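You operate a simulated robot arm through the tools that you are given. There is no shell and no other tool.

Carry out the task below with a simulated robot arm. There is one attempt and no reset: what you move stays moved.

JOB
Put the orange bead in the green cell, the other two in the cream cell, and shut the jewel box.
Fine: the three beads lie on the desk.
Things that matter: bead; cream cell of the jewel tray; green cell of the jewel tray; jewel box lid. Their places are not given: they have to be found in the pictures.

Only the result counts: the job must be done as asked and must still hold three seconds after the hand-in. Knocking over, shifting, dropping, spilling or breaking anything else fails it.

ROBOT AND FRAMES
A 6-joint arm with a fingered hand, fixed in place. Base frame: the origin is on the floor under the middle of its stand, x ahead of it, y to its left, z up; the work surface is at about z = 754. Lengths are in mm, angles in rad, forces in N, time in s.
With the tool pointing down near the work surface it reaches from about 260 to 680 mm from the base axis. Its first joint turns from -2.897 to 2.897 rad. Payload 4 kg.
Tool frame: the origin (TCP) lies between the finger pads and is the grasp point; the fingertips stand 26 mm ahead of it; z points along the fingers, y is the line along which they close. The gripper opens to 148 mm; its body begins 73 mm behind the TCP. The gripper is a hand of 3 fingers: y runs from the thumb to the fingers, the wrist lies at [0, 0, -239] in the tool frame, and closing takes about 1.5 s.
Orientation is that of the tool frame in the base frame, as a unit quaternion [x, y, z, w]. With the fingers straight down and closing along the base's y, the tool's x points along the base's -x, its y along +y and its z along -z.

CONTROLS
- The arm moves only by the tool nudge_tool. Its argument "motion" is a list of rows, each an object of numbers (a shift or turn left out is 0, a gripper value left out holds the last): "x", "y", "z": the shift along the tool's x, y, z in mm; "wx", "wy", "wz": the turn, a rotation vector about the tool's x, y, z in degrees; "hand": the opening, from 0 (shut) to 1 (fully open). In form: [{"x": .., "y": .., "z": .., "wx": .., "wy": .., "wz": .., "hand": ..}, ...]. A call has 1 to 20 rows; each row is the pose to reach, as a shift and turn from the pose commanded when the call began, along the tool's axes at that moment. Each row takes 0.2 s and may step no farther than 50 mm and 0.15 rad from the row before; otherwise, or with a gripper value out of range, the whole call is refused. Where a pose cannot be reached the arm comes as near as it can. A force on the tool above 70 N (or 10 N above the force at the start of the call, whichever is more), or a blocked arm, ends the call early, and 0.2 s more pass. Each finger travels about 153 mm/s and halts on what it meets, pressing with about 26 N; the grip force reading is that of the motor and also rises with nothing between the fingers. The clock runs only during rows and for 0.2 s after the last one: add rows that repeat a pose to give the fingers time. The reply holds the time, the measured pose of the TCP, the force on the tool along the base axes, the opening and the grip force, in the units named above and with some noise, with the torque about the TCP (base axes, N m) and any sound that the robot's microphone picked up, and new pictures: "pictures" is both (left out), scene, wrist or none.
- Cameras (640 x 400 px; columns grow to the right, rows downward): "scene" is fixed at [50.2, 647.9, 1479.6]; the picture's right is [-0.72, -0.70, 0.00], its down [-0.39, 0.40, -0.83] and it looks along [0.58, -0.60, -0.56] (base axes); focal length 331 px, centre (320, 200). "wrist" rides on the gripper at [68, -39, -90] in the tool frame; the picture's right is [0.50, 0.87, 0.00], its down [-0.66, 0.38, -0.65] and it looks along [-0.57, 0.33, 0.76] (tool axes); focal length 222 px, centre (320, 200).
- slide_trunk(by): moves the trunk up (or, below 0, down) by that many mm; the arm rides with it, the base frame stays. It gives what a move gives, with no picture.
- hand_shape(shape): the hand has 3 fingers and takes this shape, open, in about a second: jaw (thumb against the fingers, like two jaws); tri (thumb and two fingers); tip (a fingertip pinch); poke (one finger out to press); point (the index stretched); flat (the hand flat); cup (the hand cupped); fist (a fist). The gripper value then closes the fingers along that shape, each until it touches; the sizes above hold for jaw. It gives what a move gives, with no picture.
- probe_pixels(camera, pixels): for up to 12 pixels [column, row] of the newest picture of that camera ("zoom" is the newest enlarged one), the place [x, y, z] in the base frame of the surface seen there, good to about 2 mm. No time passes.
- close_up(camera, box): a new picture of the part [left, top, right, bottom] of that camera's present view, enlarged. No time passes.
- finish_job(): hands the job in; it is judged then, once.

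Leave the gripper open and the arm clear of the work at the hand-in unless told otherwise.

The tools are called after "Request:" as name(argument=value, ...) on one line, values as JSON. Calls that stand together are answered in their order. nudge_tool: Moves the arm, as the interface text tells. Its arguments: {"type":"object","properties":{"motion":{"type":"array","items":{"type":"object","properties":{"x":{"type":"number"},"y":{"type":"number"},"z":{"type":"number"},"wx":{"type":"number"},"wy":{"type":"number"},"wz":{"type":"number"},"hand":{"type":"number"}}}},"pictures":{"type":"string","enum":["both","scene","wrist","none"]}},"required":["motion"]} The other tools are called the same way: slide_trunk (by) moves the trunk up or down; hand_shape (shape) gives the hand a shape; probe_pixels (camera, pixels) gives the place of the surface under pixels of a picture; close_up (camera, box) takes an enlarged picture of a part of a camera's view; finish_job () hands the job in.

At the start:

```text
time_s: 0.0
tool_pos: [465.8, 180.3, 1138.6]
ee_rot: [0.0, 1.0, 0.0, 0.0]
ft_force: [-0.9, -0.3, 0.4]
ft_torque: [-0.01, -0.04, -0.02]
opening: 147.8
finger_force: 0.0
shape: jaw
trunk travel left (down, up): [-250.0, 67.0]
```

scene: 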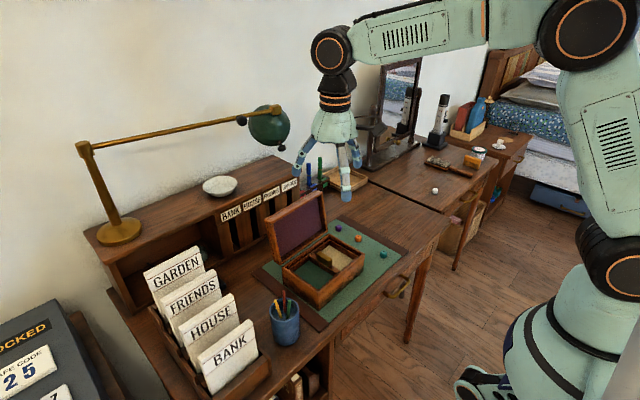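
wrist: 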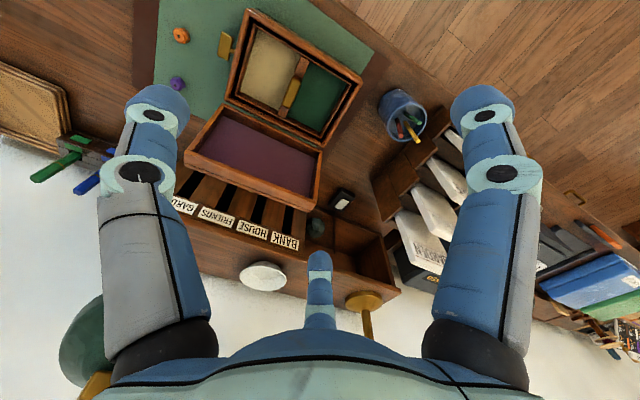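

I see the open jewel box at about (322,262) in the scene picture, with small beads at about (338,227), (359,237) and (383,253). I'll take enlarged pictures to find details.

Request:
close_up(camera="scene", box=[250, 180, 410, 320])

Request:
close_up(camera="wrist", box=[140, 0, 400, 220])

```text
2.86 times, centred on (330, 250) of scene
```

zoom: 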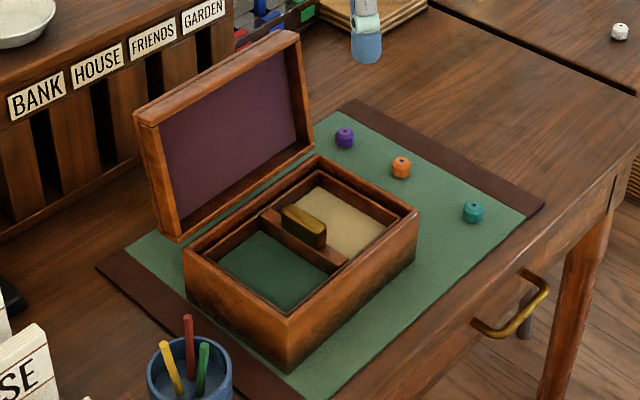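

```text
1.82 times, centred on (270, 110) of wrist
```

zoom: 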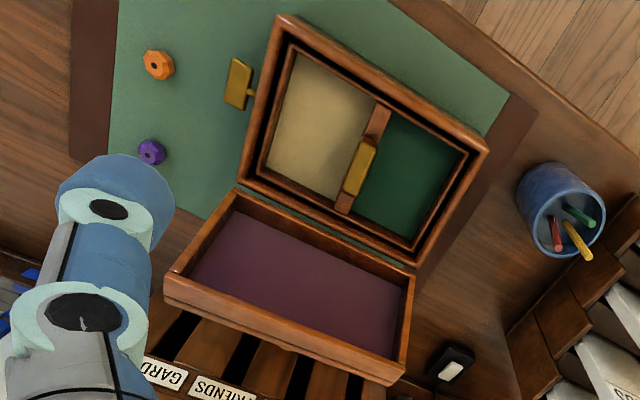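

I see the purple, orange and teal beads on the green mat, the box with its tray (divider with gold handle), and a gold tab outside the cream-side wall. I'll probe places of these from the scene view zoom.

Request:
close_up(camera="scene", box=[250, 180, 410, 320])

Request:
probe_pixels(camera="zoom", pixels=[[344, 130], [401, 160], [473, 205], [344, 138], [401, 168], [473, 213], [183, 252], [289, 318], [418, 213], [316, 156], [288, 365], [420, 130]])

Request:
probe_pixels(camera="zoom", pixels=[[270, 275], [345, 220], [300, 212], [290, 212], [322, 235], [270, 222], [340, 262], [300, 262], [135, 112], [290, 32], [312, 145], [177, 240]])

```text
2.86 times, centred on (330, 250) of scene
```

zoom: 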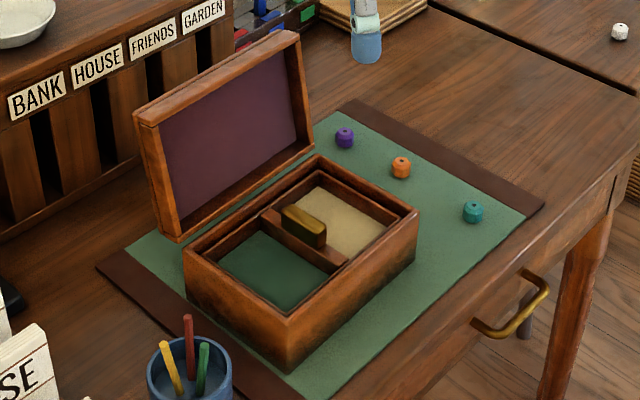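

```text
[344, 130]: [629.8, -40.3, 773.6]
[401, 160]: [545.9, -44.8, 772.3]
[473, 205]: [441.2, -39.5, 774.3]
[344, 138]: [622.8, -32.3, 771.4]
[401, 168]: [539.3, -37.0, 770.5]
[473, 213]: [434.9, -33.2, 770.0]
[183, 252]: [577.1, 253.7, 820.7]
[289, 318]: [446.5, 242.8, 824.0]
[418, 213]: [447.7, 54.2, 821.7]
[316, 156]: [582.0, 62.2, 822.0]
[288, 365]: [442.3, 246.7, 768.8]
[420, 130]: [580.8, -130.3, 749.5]
```

```text
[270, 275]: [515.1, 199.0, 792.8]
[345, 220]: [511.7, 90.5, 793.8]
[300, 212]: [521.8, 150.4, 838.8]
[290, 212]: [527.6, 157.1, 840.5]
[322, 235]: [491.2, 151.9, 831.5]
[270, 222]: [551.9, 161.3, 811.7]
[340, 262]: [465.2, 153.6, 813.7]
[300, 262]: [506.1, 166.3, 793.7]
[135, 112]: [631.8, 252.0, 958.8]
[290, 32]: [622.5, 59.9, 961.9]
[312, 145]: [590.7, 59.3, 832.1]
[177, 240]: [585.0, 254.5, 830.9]
```

The box spans about x 446–582, y 54–254 with rim z≈822; beads are near (625,-36), (542,-41), (438,-36). Now I look at the gold tab in the wrist view near (237,45) and at what stands behind the lid.

Request:
close_up(camera="wrist", box=[190, 0, 310, 75])

Request:
probe_pixels(camera="wrist", pixels=[[224, 46], [220, 55], [228, 36], [233, 47], [291, 92], [181, 35], [177, 82], [262, 245], [200, 205], [285, 240], [340, 200], [403, 115]])

Request:
probe_pixels(camera="scene", pixels=[[230, 212], [285, 187], [205, 210], [170, 215], [220, 186], [268, 125], [345, 178], [330, 178], [345, 195], [434, 190], [285, 320], [295, 170]])

```text
5.33 times, centred on (250, 38) of wrist
```

zoom: 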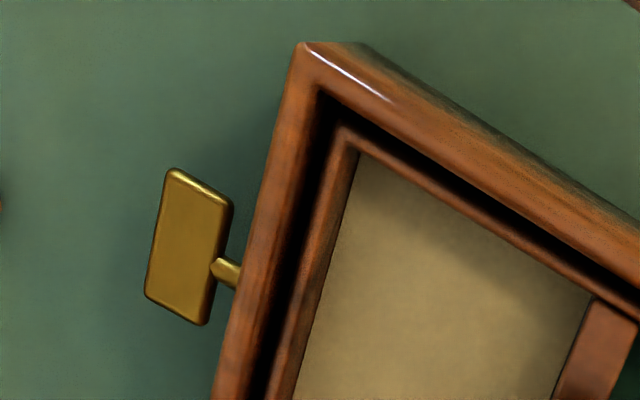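

```text
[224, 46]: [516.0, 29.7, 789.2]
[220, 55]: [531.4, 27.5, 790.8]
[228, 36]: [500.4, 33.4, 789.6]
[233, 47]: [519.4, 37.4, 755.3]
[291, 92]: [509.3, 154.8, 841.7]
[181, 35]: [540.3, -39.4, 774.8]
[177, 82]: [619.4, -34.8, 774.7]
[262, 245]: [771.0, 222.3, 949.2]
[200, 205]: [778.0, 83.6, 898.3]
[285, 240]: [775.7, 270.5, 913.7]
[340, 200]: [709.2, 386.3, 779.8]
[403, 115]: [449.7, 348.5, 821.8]
```

```text
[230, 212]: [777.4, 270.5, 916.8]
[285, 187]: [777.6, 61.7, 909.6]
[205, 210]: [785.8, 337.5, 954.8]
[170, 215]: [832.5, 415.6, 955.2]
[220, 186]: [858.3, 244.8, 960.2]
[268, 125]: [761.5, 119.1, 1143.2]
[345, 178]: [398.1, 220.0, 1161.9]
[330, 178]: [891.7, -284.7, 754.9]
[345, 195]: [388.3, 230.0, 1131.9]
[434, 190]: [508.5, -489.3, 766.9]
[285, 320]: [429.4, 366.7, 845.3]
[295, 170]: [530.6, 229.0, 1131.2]
```

The gold tab is a knob on the cream-side wall (x≈516, y≈30, z≈790) that I must stay clear of. First I test the hand shapes in the air to see how the fingers meet: try "tip".

Request:
hand_shape(shape="tip")

Request:
nudge_tool(motion=[{"hand": 0.5}, {"hand": 0.5}, {"hand": 0.5}, {"hand": 0.5}])

```text
time_s: 0.9
tool_pos: [465.4, 180.7, 1138.5]
ee_rot: [0.001, 1.0, 0.0, 0.0]
ft_force: [0.5, 0.6, -0.1]
ft_torque: [0.0, -0.04, -0.01]
opening: 148.2
finger_force: 0.0
shape: tip
trunk travel left (down, up): [-250.0, 67.0]
```

```text
time_s: 1.9
tool_pos: [465.5, 180.5, 1139.0]
ee_rot: [0.0, 1.0, 0.0, -0.001]
ft_force: [0.1, 0.4, 0.4]
ft_torque: [-0.01, 0.04, -0.03]
opening: 74.7
finger_force: 0.0
shape: tip
trunk travel left (down, up): [-250.0, 67.0]
```

scene: 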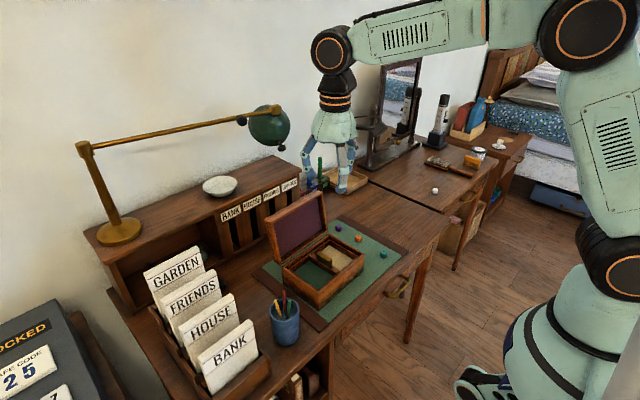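
wrist: 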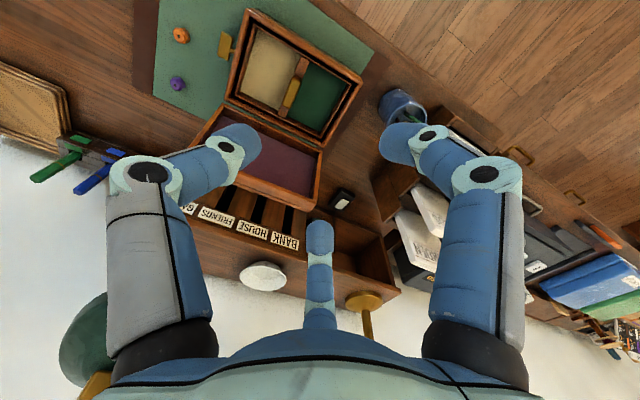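

In "tip" the left and right fingers close while the third (centre) finger stays out. I close more to see where tips meet.

Request:
nudge_tool(motion=[{"hand": 0.1}, {"hand": 0.1}, {"hand": 0.1}, {"hand": 0.1}])

Request:
hand_shape(shape="jaw")

Request:
nudge_tool(motion=[{"hand": 0.1}, {"hand": 0.1}, {"hand": 0.1}, {"hand": 0.1}, {"hand": 0.1}, {"hand": 0.1}])

```text
time_s: 2.9
tool_pos: [465.7, 181.0, 1139.0]
ee_rot: [0.001, 1.0, 0.0, -0.001]
ft_force: [0.5, -0.2, 0.4]
ft_torque: [-0.02, -0.02, 0.05]
opening: 14.8
finger_force: 0.1
shape: tip
trunk travel left (down, up): [-250.0, 67.0]
```

scene: 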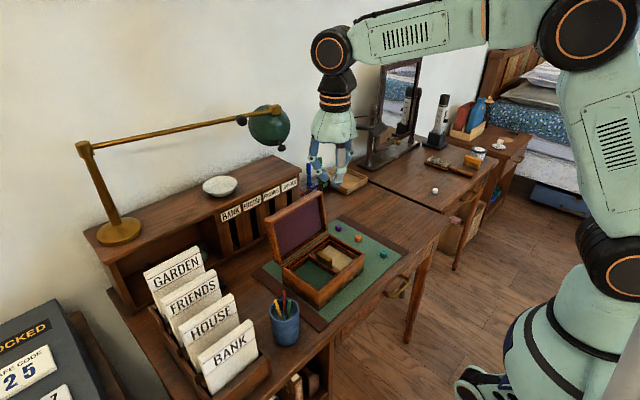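
wrist: 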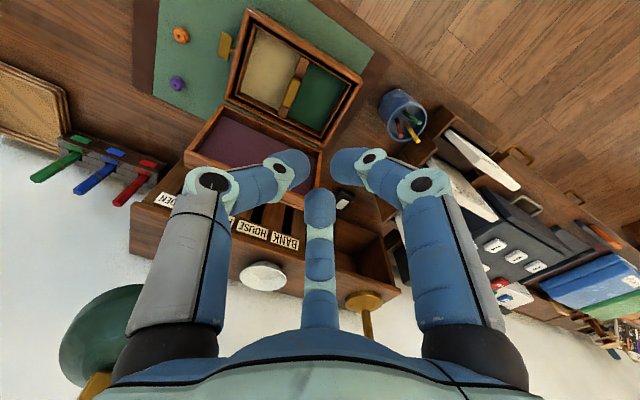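

```text
time_s: 3.8
tool_pos: [465.1, 180.8, 1138.5]
ee_rot: [0.0, 1.0, 0.001, 0.0]
ft_force: [-0.7, 0.1, -0.2]
ft_torque: [-0.01, -0.01, -0.02]
opening: 147.8
finger_force: 0.0
shape: jaw
trunk travel left (down, up): [-250.0, 67.0]
```

```text
time_s: 5.2
tool_pos: [465.5, 181.0, 1138.5]
ee_rot: [0.0, 1.0, 0.0, 0.0]
ft_force: [0.7, 0.2, -0.4]
ft_torque: [0.0, -0.03, 0.02]
opening: 15.1
finger_force: 0.1
shape: jaw
trunk travel left (down, up): [-250.0, 67.0]
```

scene: 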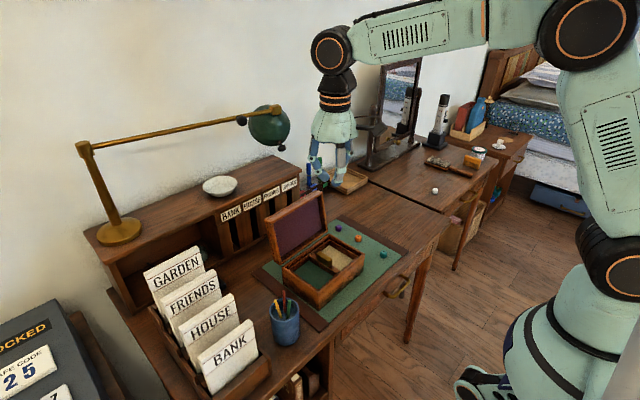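
wrist: 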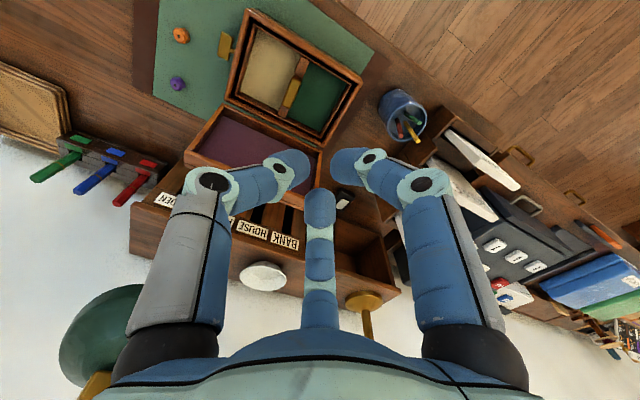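

Both shapes close all three fingers in a symmetric 120° pattern. I take a closer view of the nearly closed hand from the scene and wrist cameras to see the tips.

Request:
close_up(camera="scene", box=[280, 90, 390, 200])

Request:
close_up(camera="wrist", box=[200, 100, 440, 250])

```text
3.64 times, centred on (335, 145) of scene
```

zoom: 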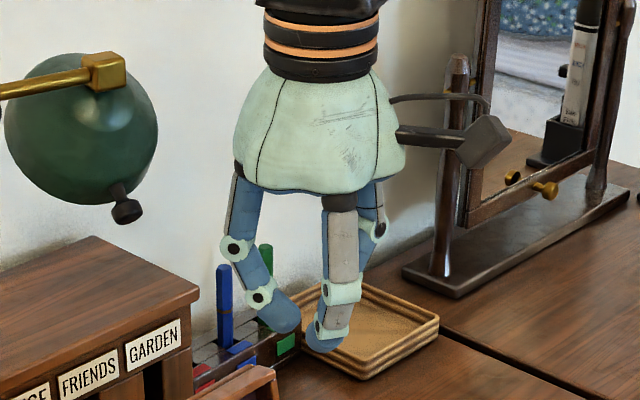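

```text
2.67 times, centred on (320, 175) of wrist
```

zoom: 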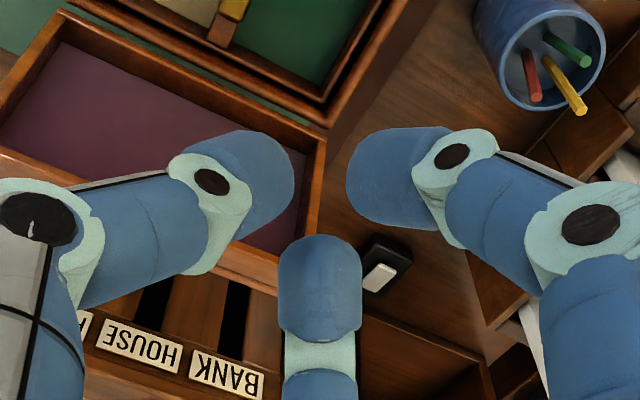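

I probe the fingertip surfaces in the wrist zoom to learn their places relative to the TCP.

Request:
probe_pixels(camera="zoom", pixels=[[290, 175], [255, 140], [270, 215], [350, 185], [385, 135], [400, 220], [320, 240], [320, 290], [320, 320], [320, 262], [285, 290], [358, 290]])

```text
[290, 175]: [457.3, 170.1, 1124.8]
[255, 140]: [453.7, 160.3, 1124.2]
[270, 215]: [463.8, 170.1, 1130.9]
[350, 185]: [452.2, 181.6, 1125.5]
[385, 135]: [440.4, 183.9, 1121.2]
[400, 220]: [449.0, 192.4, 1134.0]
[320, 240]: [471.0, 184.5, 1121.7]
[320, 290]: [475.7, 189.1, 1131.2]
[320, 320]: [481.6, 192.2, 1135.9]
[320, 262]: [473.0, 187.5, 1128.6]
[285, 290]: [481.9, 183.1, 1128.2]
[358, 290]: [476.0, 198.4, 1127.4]
```

The fingers meet symmetrically round the tool axis, with the thumb at −y. I move to above the teal bead near (438,-37), to TCP z≈900, with the hand partly open, and then look again.

Request:
nudge_tool(motion=[{"x": 3.5, "y": -27, "z": 29, "hand": 0.45}, {"x": 7, "y": -54, "z": 59}, {"x": 10.5, "y": -81, "z": 89}, {"x": 14, "y": -109, "z": 119}, {"x": 17.5, "y": -136, "z": 149}, {"x": 21, "y": -163, "z": 179}, {"x": 24.5, "y": -190, "z": 209}, {"x": 28, "y": -218, "z": 238}, {"x": 28, "y": -218, "z": 238}])

```text
time_s: 7.2
tool_pos: [435.9, -36.0, 897.9]
ee_rot: [0.0, 1.0, 0.0, 0.0]
ft_force: [-0.2, 0.2, -0.6]
ft_torque: [-0.02, 0.0, 0.01]
opening: 66.0
finger_force: 0.0
shape: jaw
trunk travel left (down, up): [-250.0, 67.0]
```

scene: 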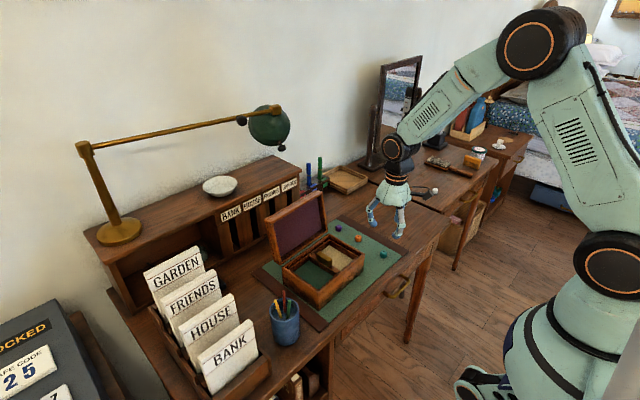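
wrist: 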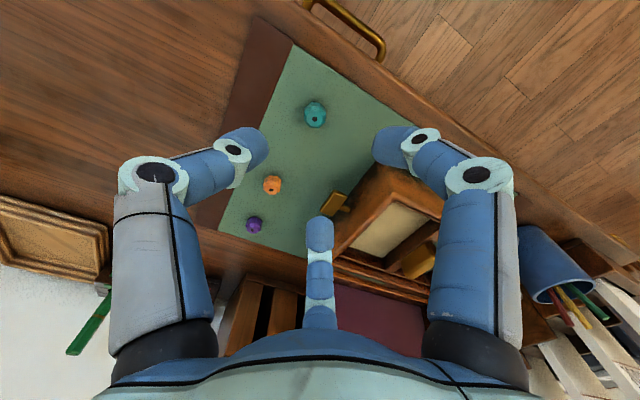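

The three beads show at (316,115), (272,185) and (253,224) in the wrist picture. I take an enlarged view and probe their tops.

Request:
close_up(camera="wrist", box=[230, 80, 390, 240])

Request:
close_up(camera="wrist", box=[230, 90, 350, 165])

Request:
probe_pixels(camera="wrist", pixels=[[316, 112], [316, 118], [310, 112], [322, 112], [272, 182], [272, 187], [267, 184], [277, 184], [253, 221], [253, 226], [248, 223], [258, 223]])

```text
2.50 times, centred on (310, 160) of wrist
```

zoom: 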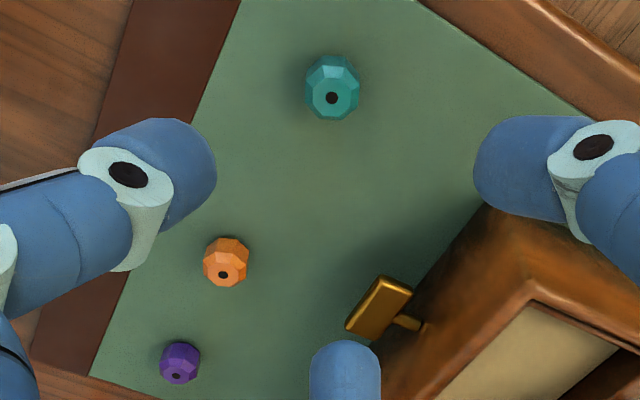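

```text
5.33 times, centred on (290, 128) of wrist
```

zoom: 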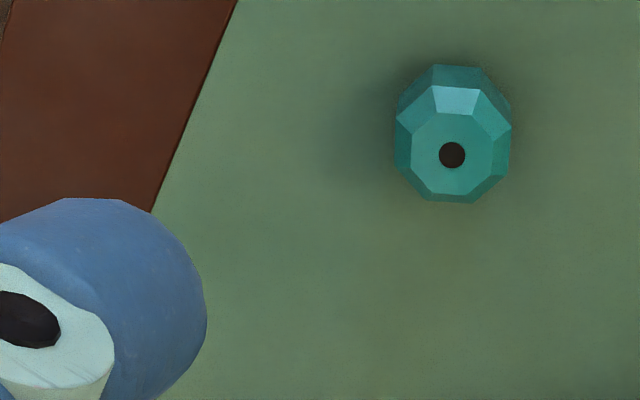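

```text
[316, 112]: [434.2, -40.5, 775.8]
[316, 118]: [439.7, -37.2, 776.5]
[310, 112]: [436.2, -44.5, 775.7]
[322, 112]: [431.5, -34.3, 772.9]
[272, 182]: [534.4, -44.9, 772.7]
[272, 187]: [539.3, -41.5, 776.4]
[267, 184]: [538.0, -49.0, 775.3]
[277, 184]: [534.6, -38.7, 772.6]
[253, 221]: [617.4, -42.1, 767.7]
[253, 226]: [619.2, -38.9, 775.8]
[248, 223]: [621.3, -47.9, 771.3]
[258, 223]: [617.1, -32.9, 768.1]
```

Bead centres come out as teal (441,-38), orange (543,-42), purple (626,-37.5), tops at z≈776. Now I check how low the fingertips hang at this opening with an enlarged scene view.

Request:
close_up(camera="scene", box=[340, 170, 440, 270])

Request:
probe_pixels(camera="scene", pixels=[[371, 220], [373, 226], [376, 231], [398, 231], [400, 236], [396, 236], [402, 228], [376, 227], [374, 229]])

```text
4.00 times, centred on (390, 220) of scene
```

zoom: 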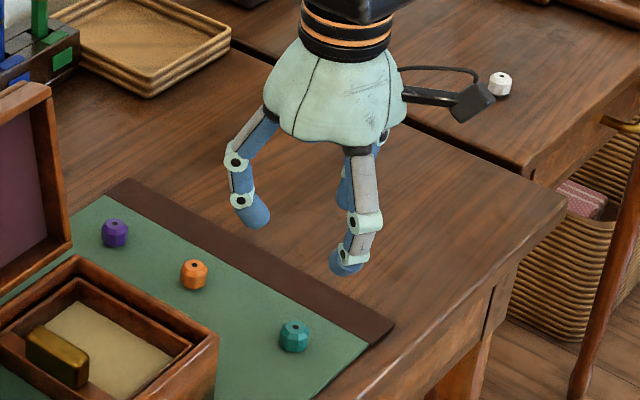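

```text
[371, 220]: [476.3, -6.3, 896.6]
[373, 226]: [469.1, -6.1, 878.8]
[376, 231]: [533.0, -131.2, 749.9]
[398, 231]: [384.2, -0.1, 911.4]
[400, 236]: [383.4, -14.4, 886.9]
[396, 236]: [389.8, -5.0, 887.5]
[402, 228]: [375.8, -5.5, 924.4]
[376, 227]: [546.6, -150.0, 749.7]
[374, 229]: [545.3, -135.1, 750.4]
```

Fingertips hang about 25 mm below the TCP. I descend over the teal bead to TCP z≈820 and check centring in the wrist picture.

Request:
nudge_tool(motion=[{"x": -2, "y": -1, "z": 30, "hand": 0.4}, {"x": -4, "y": -1, "z": 60}, {"x": -4, "y": -1, "z": 78}, {"x": -4, "y": -1, "z": 78}])

Request:
close_up(camera="wrist", box=[220, 80, 420, 240])

Request:
close_up(camera="scene", box=[340, 190, 440, 290])

```text
time_s: 8.2
tool_pos: [439.4, -37.5, 820.6]
ee_rot: [0.0, 1.0, 0.0, 0.002]
ft_force: [-0.3, 0.4, 0.5]
ft_torque: [-0.02, 0.0, -0.02]
opening: 59.7
finger_force: 0.2
shape: jaw
trunk travel left (down, up): [-250.0, 67.0]
```

scene: 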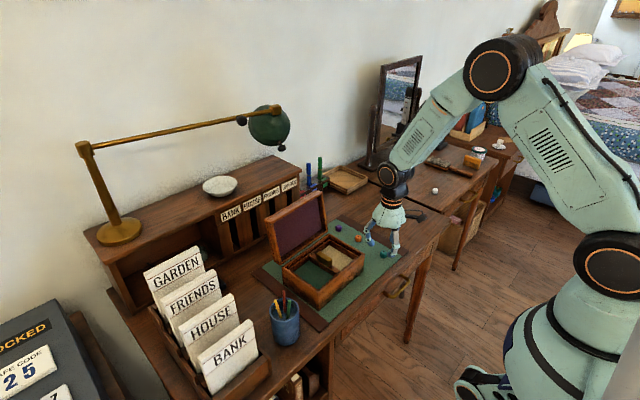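
wrist: 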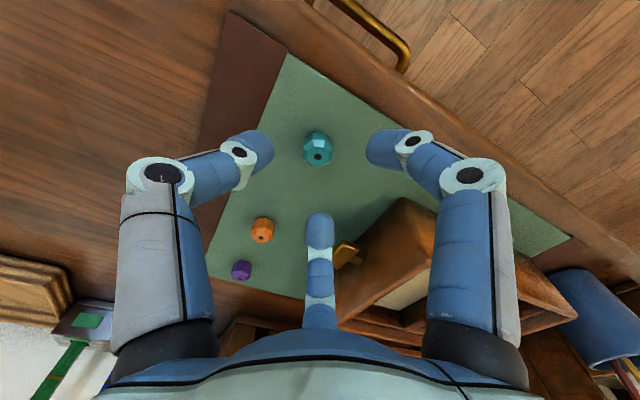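

```text
2.50 times, centred on (320, 160) of wrist
```

zoom: 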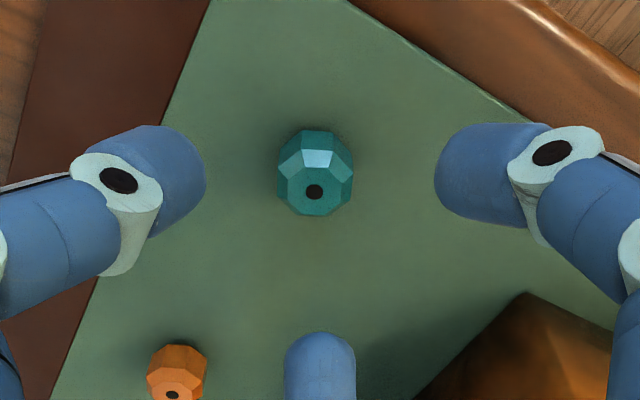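

```text
4.00 times, centred on (390, 240) of scene
```

zoom: 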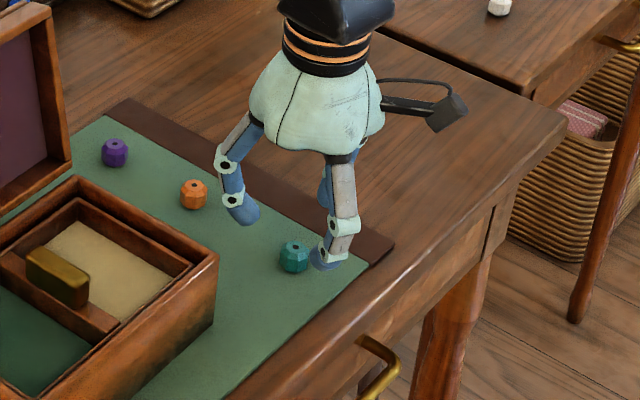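

The teal bead centre is about (439.5,-38.7), right under the TCP. I descend to TCP z≈783 with fingers open around it.

Request:
nudge_tool(motion=[{"y": -1, "z": 15}, {"y": -1, "z": 28}, {"y": -1, "z": 36.5}, {"y": -1, "z": 36.5}])

Request:
close_up(camera="wrist", box=[220, 100, 420, 260])

Request:
close_up(camera="scene", box=[340, 190, 440, 290])

```text
time_s: 9.2
tool_pos: [439.6, -39.0, 786.3]
ee_rot: [0.001, 1.0, 0.0, 0.0]
ft_force: [0.2, -0.1, -0.3]
ft_torque: [-0.03, -0.01, -0.03]
opening: 59.3
finger_force: 0.1
shape: jaw
trunk travel left (down, up): [-250.0, 67.0]
```

scene: 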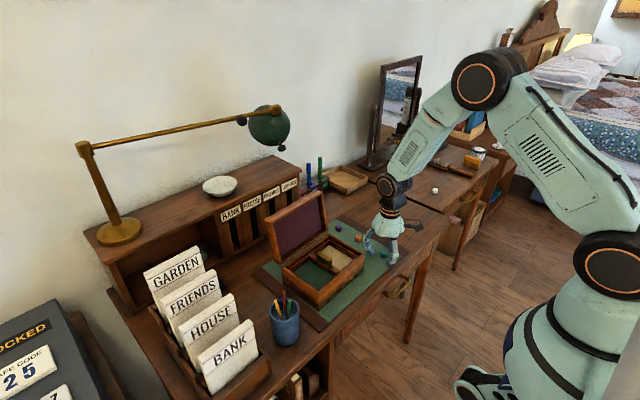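
wrist: 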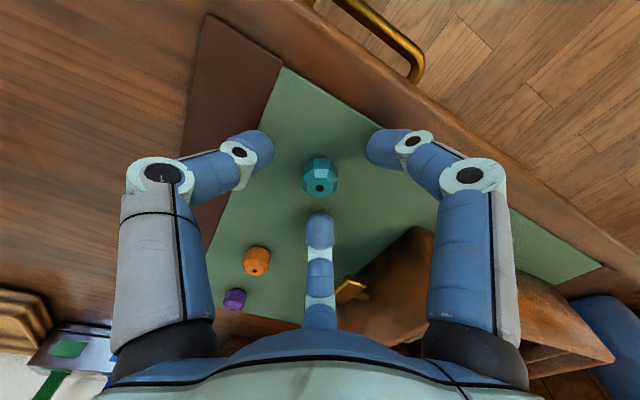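

```text
2.50 times, centred on (320, 180) of wrist
```

zoom: 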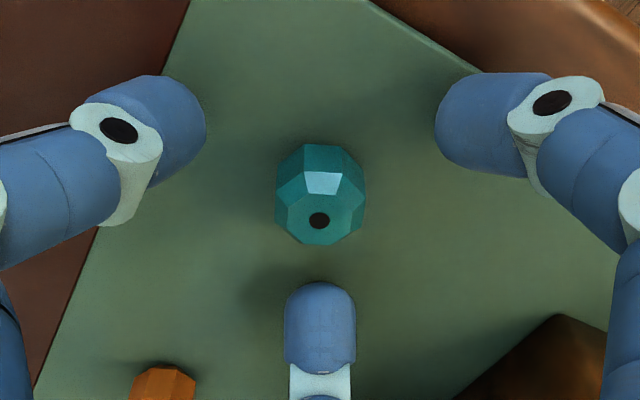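

```text
4.00 times, centred on (390, 240) of scene
```

zoom: 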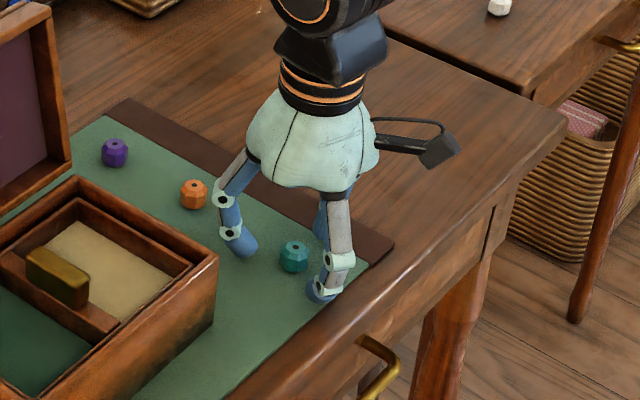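

The bead sits centred between the three tips; fingertips are still a few mm above the mat. I lower 2 mm more and close gently on the bead.

Request:
nudge_tool(motion=[{"z": 2, "hand": 0.3}, {"z": 2, "hand": 0.2}, {"z": 2, "hand": 0.1}, {"z": 2, "hand": 0.05}, {"z": 2, "hand": 0.05}, {"z": 2, "hand": 0.05}])

Request:
close_up(camera="wrist", box=[220, 100, 420, 260])

Request:
close_up(camera="scene", box=[340, 190, 440, 290])

```text
time_s: 10.6
tool_pos: [441.1, -39.5, 784.0]
ee_rot: [0.0, 1.0, 0.0, 0.0]
ft_force: [-0.3, -0.9, 0.1]
ft_torque: [0.02, 0.03, -0.01]
opening: 16.1
finger_force: 26.4
shape: jaw
trunk travel left (down, up): [-250.0, 67.0]
```

scene: 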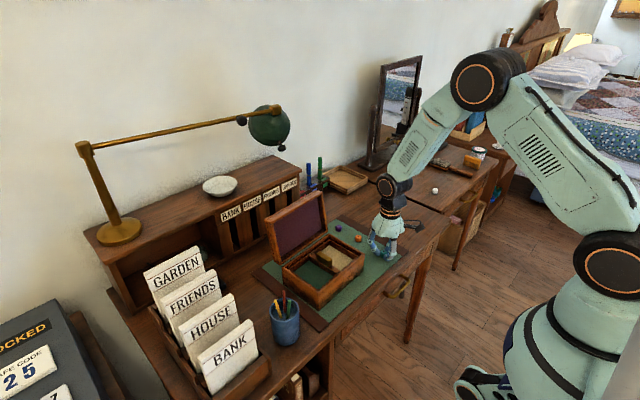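
wrist: 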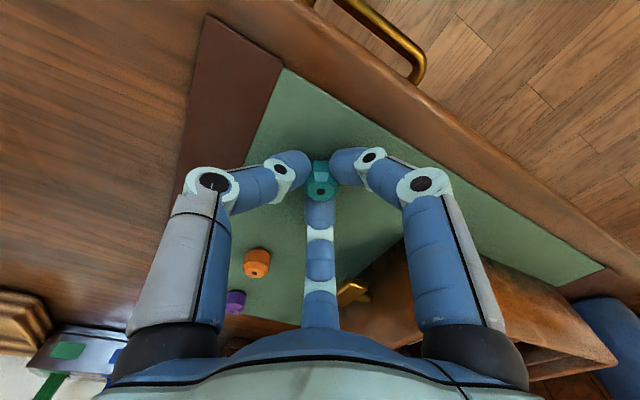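

```text
2.50 times, centred on (320, 180) of wrist
```

zoom: 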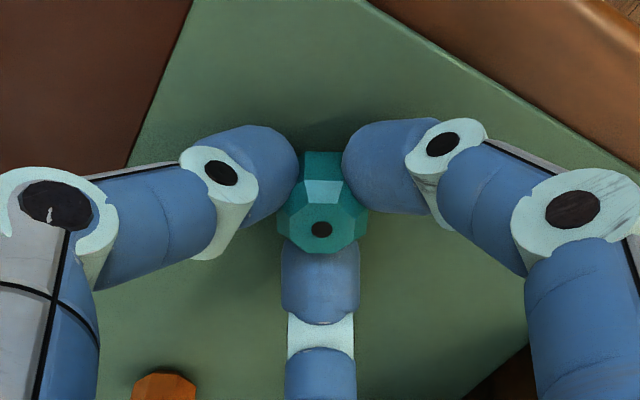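

```text
4.00 times, centred on (390, 240) of scene
```

zoom: 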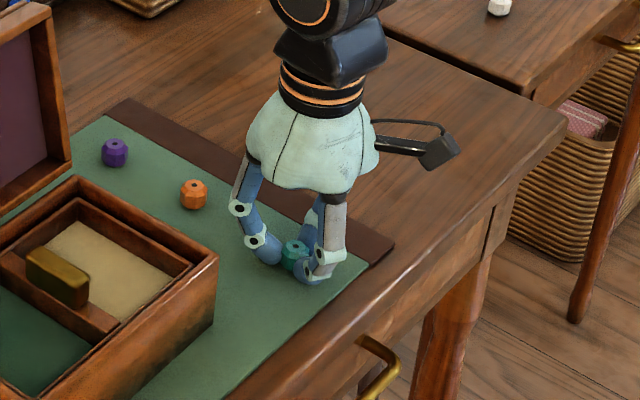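

The three fingers hold the bead (opening 16, grip 26 N). I lift slowly to check that it comes along.

Request:
nudge_tool(motion=[{"z": -5}, {"z": -15}, {"z": -30}, {"z": -50}, {"z": -70}, {"z": -70}])

Request:
close_up(camera="wrist", box=[220, 100, 420, 260])

Request:
close_up(camera="scene", box=[340, 190, 440, 290])

```text
time_s: 12.0
tool_pos: [440.6, -39.1, 854.4]
ee_rot: [0.001, 1.0, 0.0, 0.0]
ft_force: [0.6, 0.2, 0.3]
ft_torque: [-0.02, -0.03, 0.03]
opening: 16.0
finger_force: 25.8
shape: jaw
trunk travel left (down, up): [-250.0, 67.0]
```

scene: 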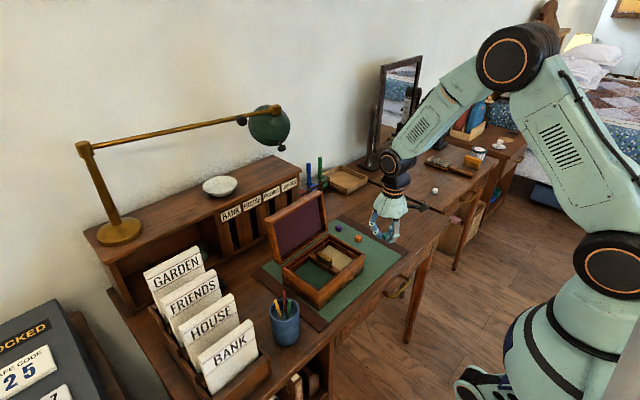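
wrist: 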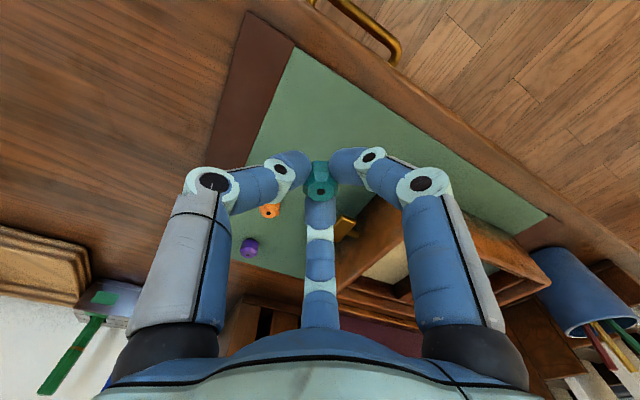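

```text
2.50 times, centred on (320, 180) of wrist
```

zoom: 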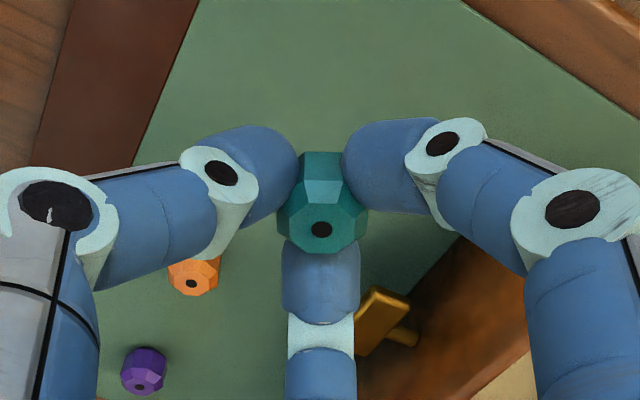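

```text
4.00 times, centred on (390, 240) of scene
```

zoom: 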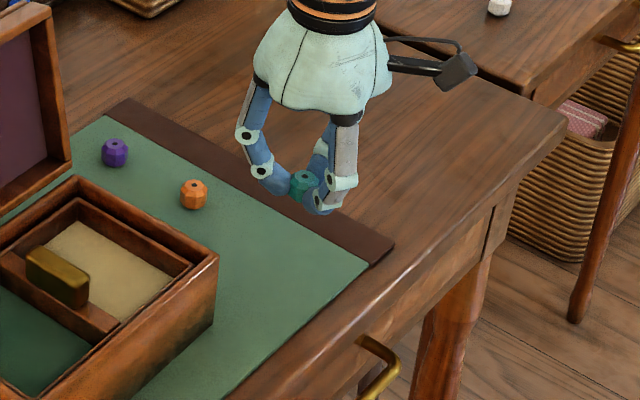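

The bead is held. Before moving I measure the cream cell edges from the enlarged scene picture.

Request:
close_up(camera="scene", box=[290, 210, 380, 290])

```text
5.00 times, centred on (335, 250) of scene
```

zoom: 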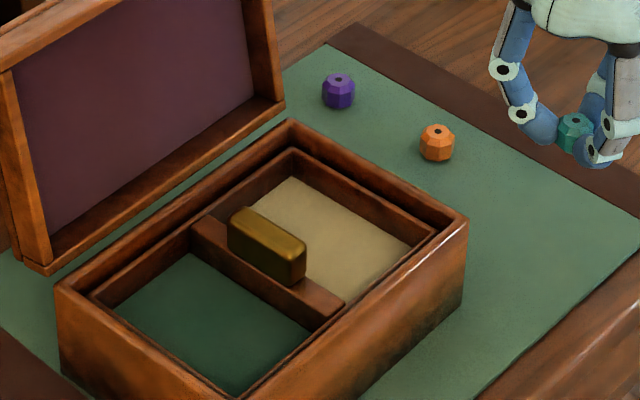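

Request:
probe_pixels(camera="zoom", pixels=[[295, 153], [436, 232], [415, 243], [355, 290], [335, 305], [210, 225], [330, 292], [295, 125], [468, 218], [62, 290], [300, 180], [320, 170]])

Request:
probe_pixels(camera="zoom", pixels=[[92, 295], [228, 215], [305, 250], [250, 212], [290, 245], [240, 228], [300, 262], [340, 300], [195, 260], [230, 385], [310, 330], [345, 250]])

```text
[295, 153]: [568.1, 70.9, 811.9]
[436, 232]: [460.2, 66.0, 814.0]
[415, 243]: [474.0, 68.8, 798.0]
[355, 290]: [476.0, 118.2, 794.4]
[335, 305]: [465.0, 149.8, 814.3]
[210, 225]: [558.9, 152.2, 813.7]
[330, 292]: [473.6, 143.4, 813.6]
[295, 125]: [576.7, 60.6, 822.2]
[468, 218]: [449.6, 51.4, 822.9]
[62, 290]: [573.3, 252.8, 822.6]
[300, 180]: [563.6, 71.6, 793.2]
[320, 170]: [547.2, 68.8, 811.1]
```

```text
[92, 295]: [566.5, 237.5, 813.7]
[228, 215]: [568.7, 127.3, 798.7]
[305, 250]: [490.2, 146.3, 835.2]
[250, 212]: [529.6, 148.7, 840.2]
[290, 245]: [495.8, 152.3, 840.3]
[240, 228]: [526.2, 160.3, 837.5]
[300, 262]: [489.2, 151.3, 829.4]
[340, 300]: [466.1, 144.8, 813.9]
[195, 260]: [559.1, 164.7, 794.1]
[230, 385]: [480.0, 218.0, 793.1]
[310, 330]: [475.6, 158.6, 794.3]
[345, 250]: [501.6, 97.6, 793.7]
```

Cream cell inner area is about x 465–565, y 71–146, floor z≈793.5; tray rim 813.5, box rim 822, gold handle x 489–530 up to z 840. I probe the fingers' knuckles to know how wide they are at the rim height.

Request:
probe_pixels(camera="zoom", pixels=[[503, 70], [522, 114], [512, 100], [540, 130], [490, 68], [508, 112], [598, 155], [612, 125], [605, 90], [590, 155], [545, 140], [530, 125]])

Request:
close_up(camera="wrist", box=[180, 120, 460, 260])

Request:
probe_pixels(camera="wrist", pixels=[[280, 169], [262, 180], [245, 185], [213, 181], [290, 160], [352, 160], [368, 157], [385, 170], [421, 184], [268, 165], [300, 160], [235, 176]])

```text
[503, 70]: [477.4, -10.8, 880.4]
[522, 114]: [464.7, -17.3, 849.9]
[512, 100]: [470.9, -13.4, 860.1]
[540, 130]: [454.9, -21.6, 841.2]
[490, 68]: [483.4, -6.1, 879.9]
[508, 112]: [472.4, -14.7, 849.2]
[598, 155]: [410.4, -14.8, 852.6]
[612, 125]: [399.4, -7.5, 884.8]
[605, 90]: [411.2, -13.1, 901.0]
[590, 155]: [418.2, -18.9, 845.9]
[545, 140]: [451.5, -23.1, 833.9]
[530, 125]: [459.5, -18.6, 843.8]
```

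```text
2.29 times, centred on (320, 190) of wrist
```

zoom: 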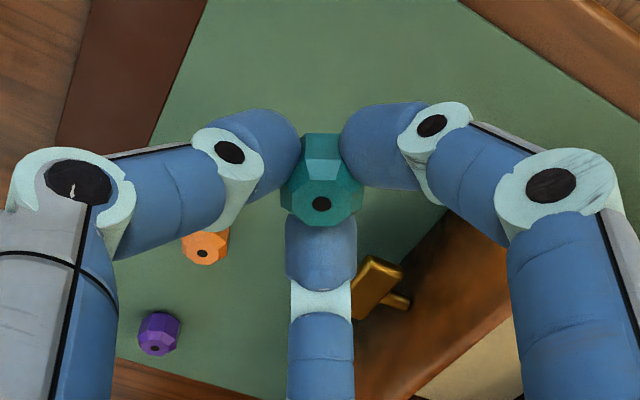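

```text
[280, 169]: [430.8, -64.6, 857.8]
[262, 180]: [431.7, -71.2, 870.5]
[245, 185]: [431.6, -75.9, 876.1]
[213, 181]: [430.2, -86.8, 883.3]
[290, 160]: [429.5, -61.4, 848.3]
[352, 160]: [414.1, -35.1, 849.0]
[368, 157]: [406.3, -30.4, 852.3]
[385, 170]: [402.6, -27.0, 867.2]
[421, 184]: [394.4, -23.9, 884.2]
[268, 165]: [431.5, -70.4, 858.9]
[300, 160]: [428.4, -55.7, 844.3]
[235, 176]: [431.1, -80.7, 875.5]
```

The fingers' outer radius is about 42 mm at the TCP level, so the cream cell fits with the hand at about (505,113). I raise to z≈900 and move over the cream cell.

Request:
nudge_tool(motion=[{"z": -25}, {"z": -46}, {"x": -13, "y": 30, "z": -46}, {"x": -26, "y": 61, "z": -46}, {"x": -39, "y": 92, "z": -46}, {"x": -52, "y": 122, "z": -46}, {"x": -64.4, "y": 152, "z": -46}, {"x": -64.4, "y": 152, "z": -46}, {"x": -64.4, "y": 152, "z": -46}])

Request:
close_up(camera="wrist", box=[180, 80, 460, 260])

Request:
close_up(camera="scene", box=[270, 190, 390, 290])

```text
time_s: 14.0
tool_pos: [506.3, 112.8, 900.0]
ee_rot: [0.0, 1.0, 0.0, 0.0]
ft_force: [-0.6, 0.0, 0.1]
ft_torque: [-0.01, -0.01, -0.03]
opening: 16.2
finger_force: 26.2
shape: jaw
trunk travel left (down, up): [-250.0, 67.0]
```

scene: 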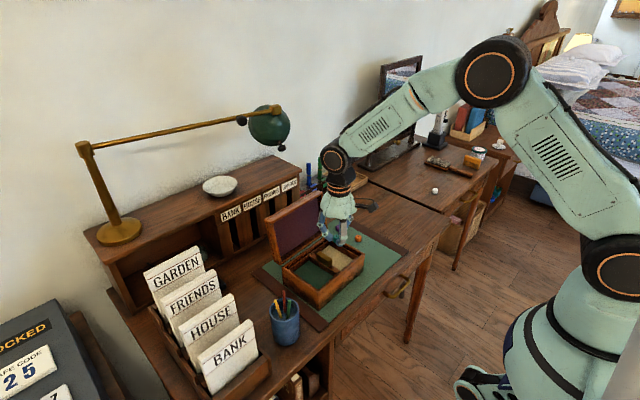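
wrist: 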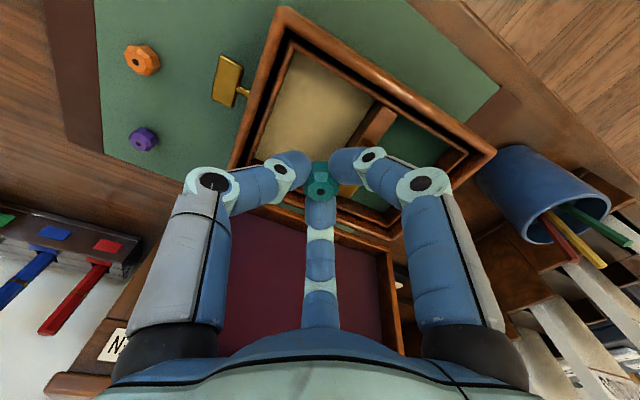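

```text
2.22 times, centred on (320, 170) of wrist
```

zoom: 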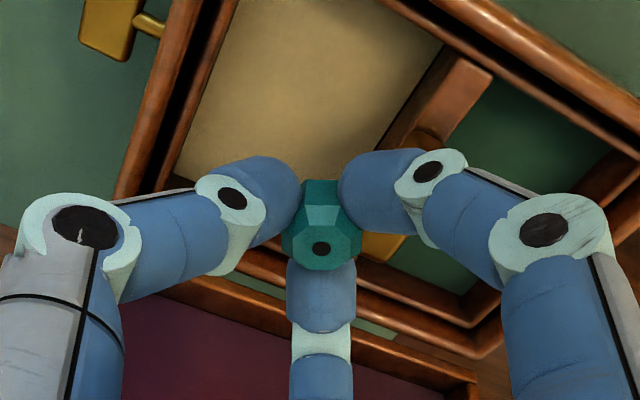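

```text
4.00 times, centred on (330, 240) of scene
```

zoom: 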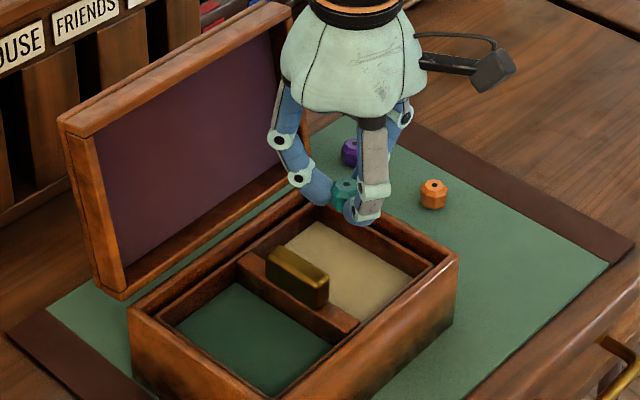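

The bead hangs above the cream cell. I lower in small steps to TCP z≈845, then look.

Request:
nudge_tool(motion=[{"z": 20}, {"z": 40}, {"z": 55}, {"z": 55}])

Request:
close_up(camera="wrist", box=[180, 80, 460, 260])

Request:
close_up(camera="scene", box=[270, 190, 390, 290])

```text
time_s: 15.0
tool_pos: [506.0, 112.7, 845.1]
ee_rot: [0.0, 1.0, 0.0, 0.002]
ft_force: [-0.1, -0.4, 0.0]
ft_torque: [-0.04, 0.01, -0.02]
opening: 15.9
finger_force: 25.7
shape: jaw
trunk travel left (down, up): [-250.0, 67.0]
```

scene: 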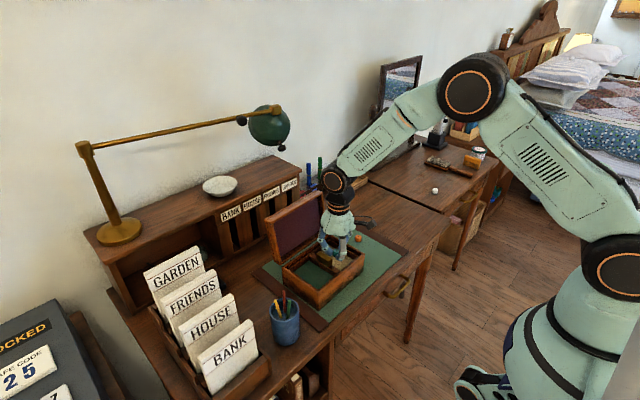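
wrist: 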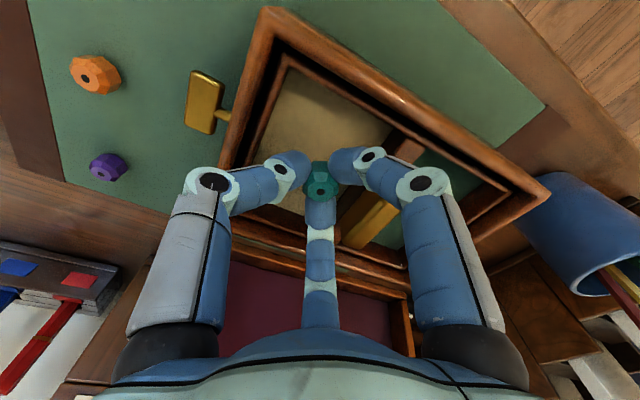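

```text
2.22 times, centred on (320, 170) of wrist
```

zoom: 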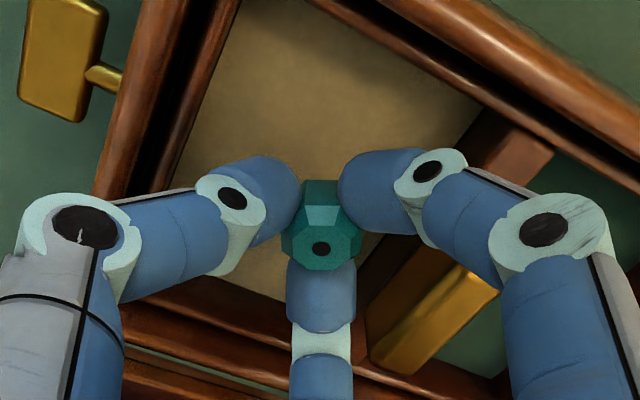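

```text
4.00 times, centred on (330, 240) of scene
```

zoom: 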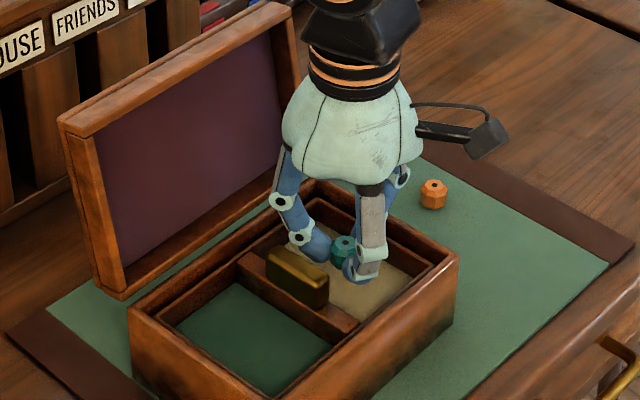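

Clear on all sides. I lower a further 18 mm so the bead hangs just above the cream floor, watching the force.

Request:
nudge_tool(motion=[{"z": 6}, {"z": 12}, {"z": 18}, {"z": 18}])

Request:
close_up(camera="wrist", box=[180, 80, 460, 260])

Request:
close_up(camera="scene", box=[290, 200, 380, 280])

```text
time_s: 16.0
tool_pos: [505.9, 112.7, 826.3]
ee_rot: [0.0, 1.0, 0.0, 0.0]
ft_force: [-0.1, -0.2, -0.7]
ft_torque: [0.01, -0.01, 0.01]
opening: 15.9
finger_force: 25.9
shape: jaw
trunk travel left (down, up): [-250.0, 67.0]
```

scene: 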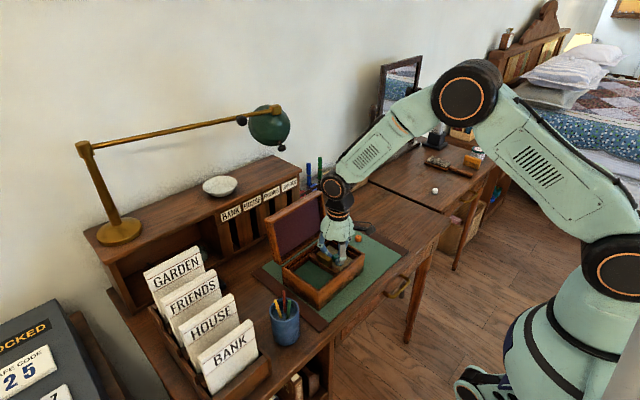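
wrist: 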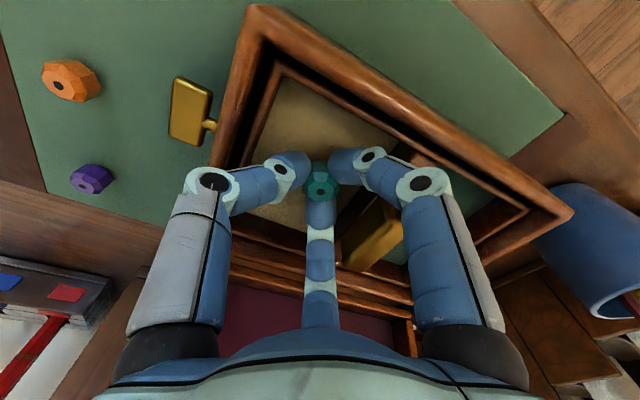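

```text
2.22 times, centred on (320, 170) of wrist
```

zoom: 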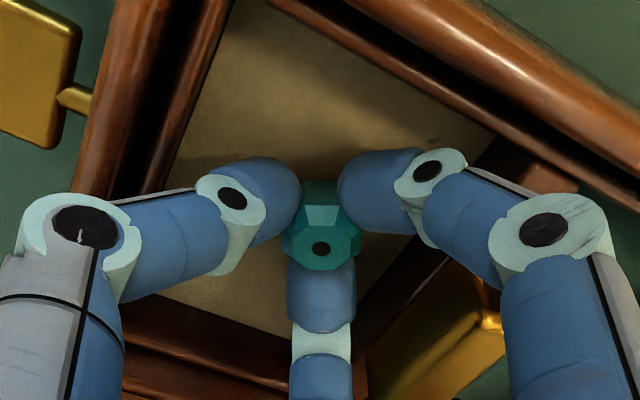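

```text
5.00 times, centred on (335, 240) of scene
```

zoom: 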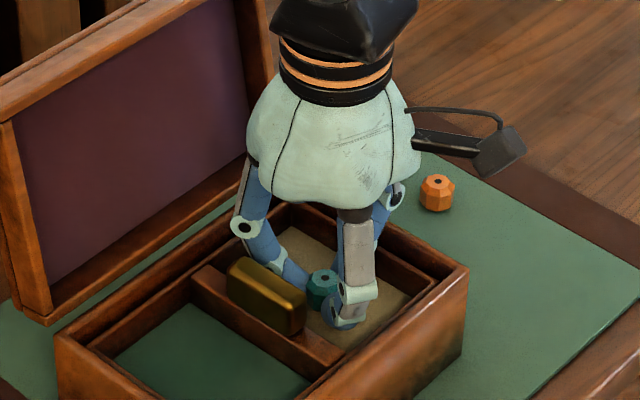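

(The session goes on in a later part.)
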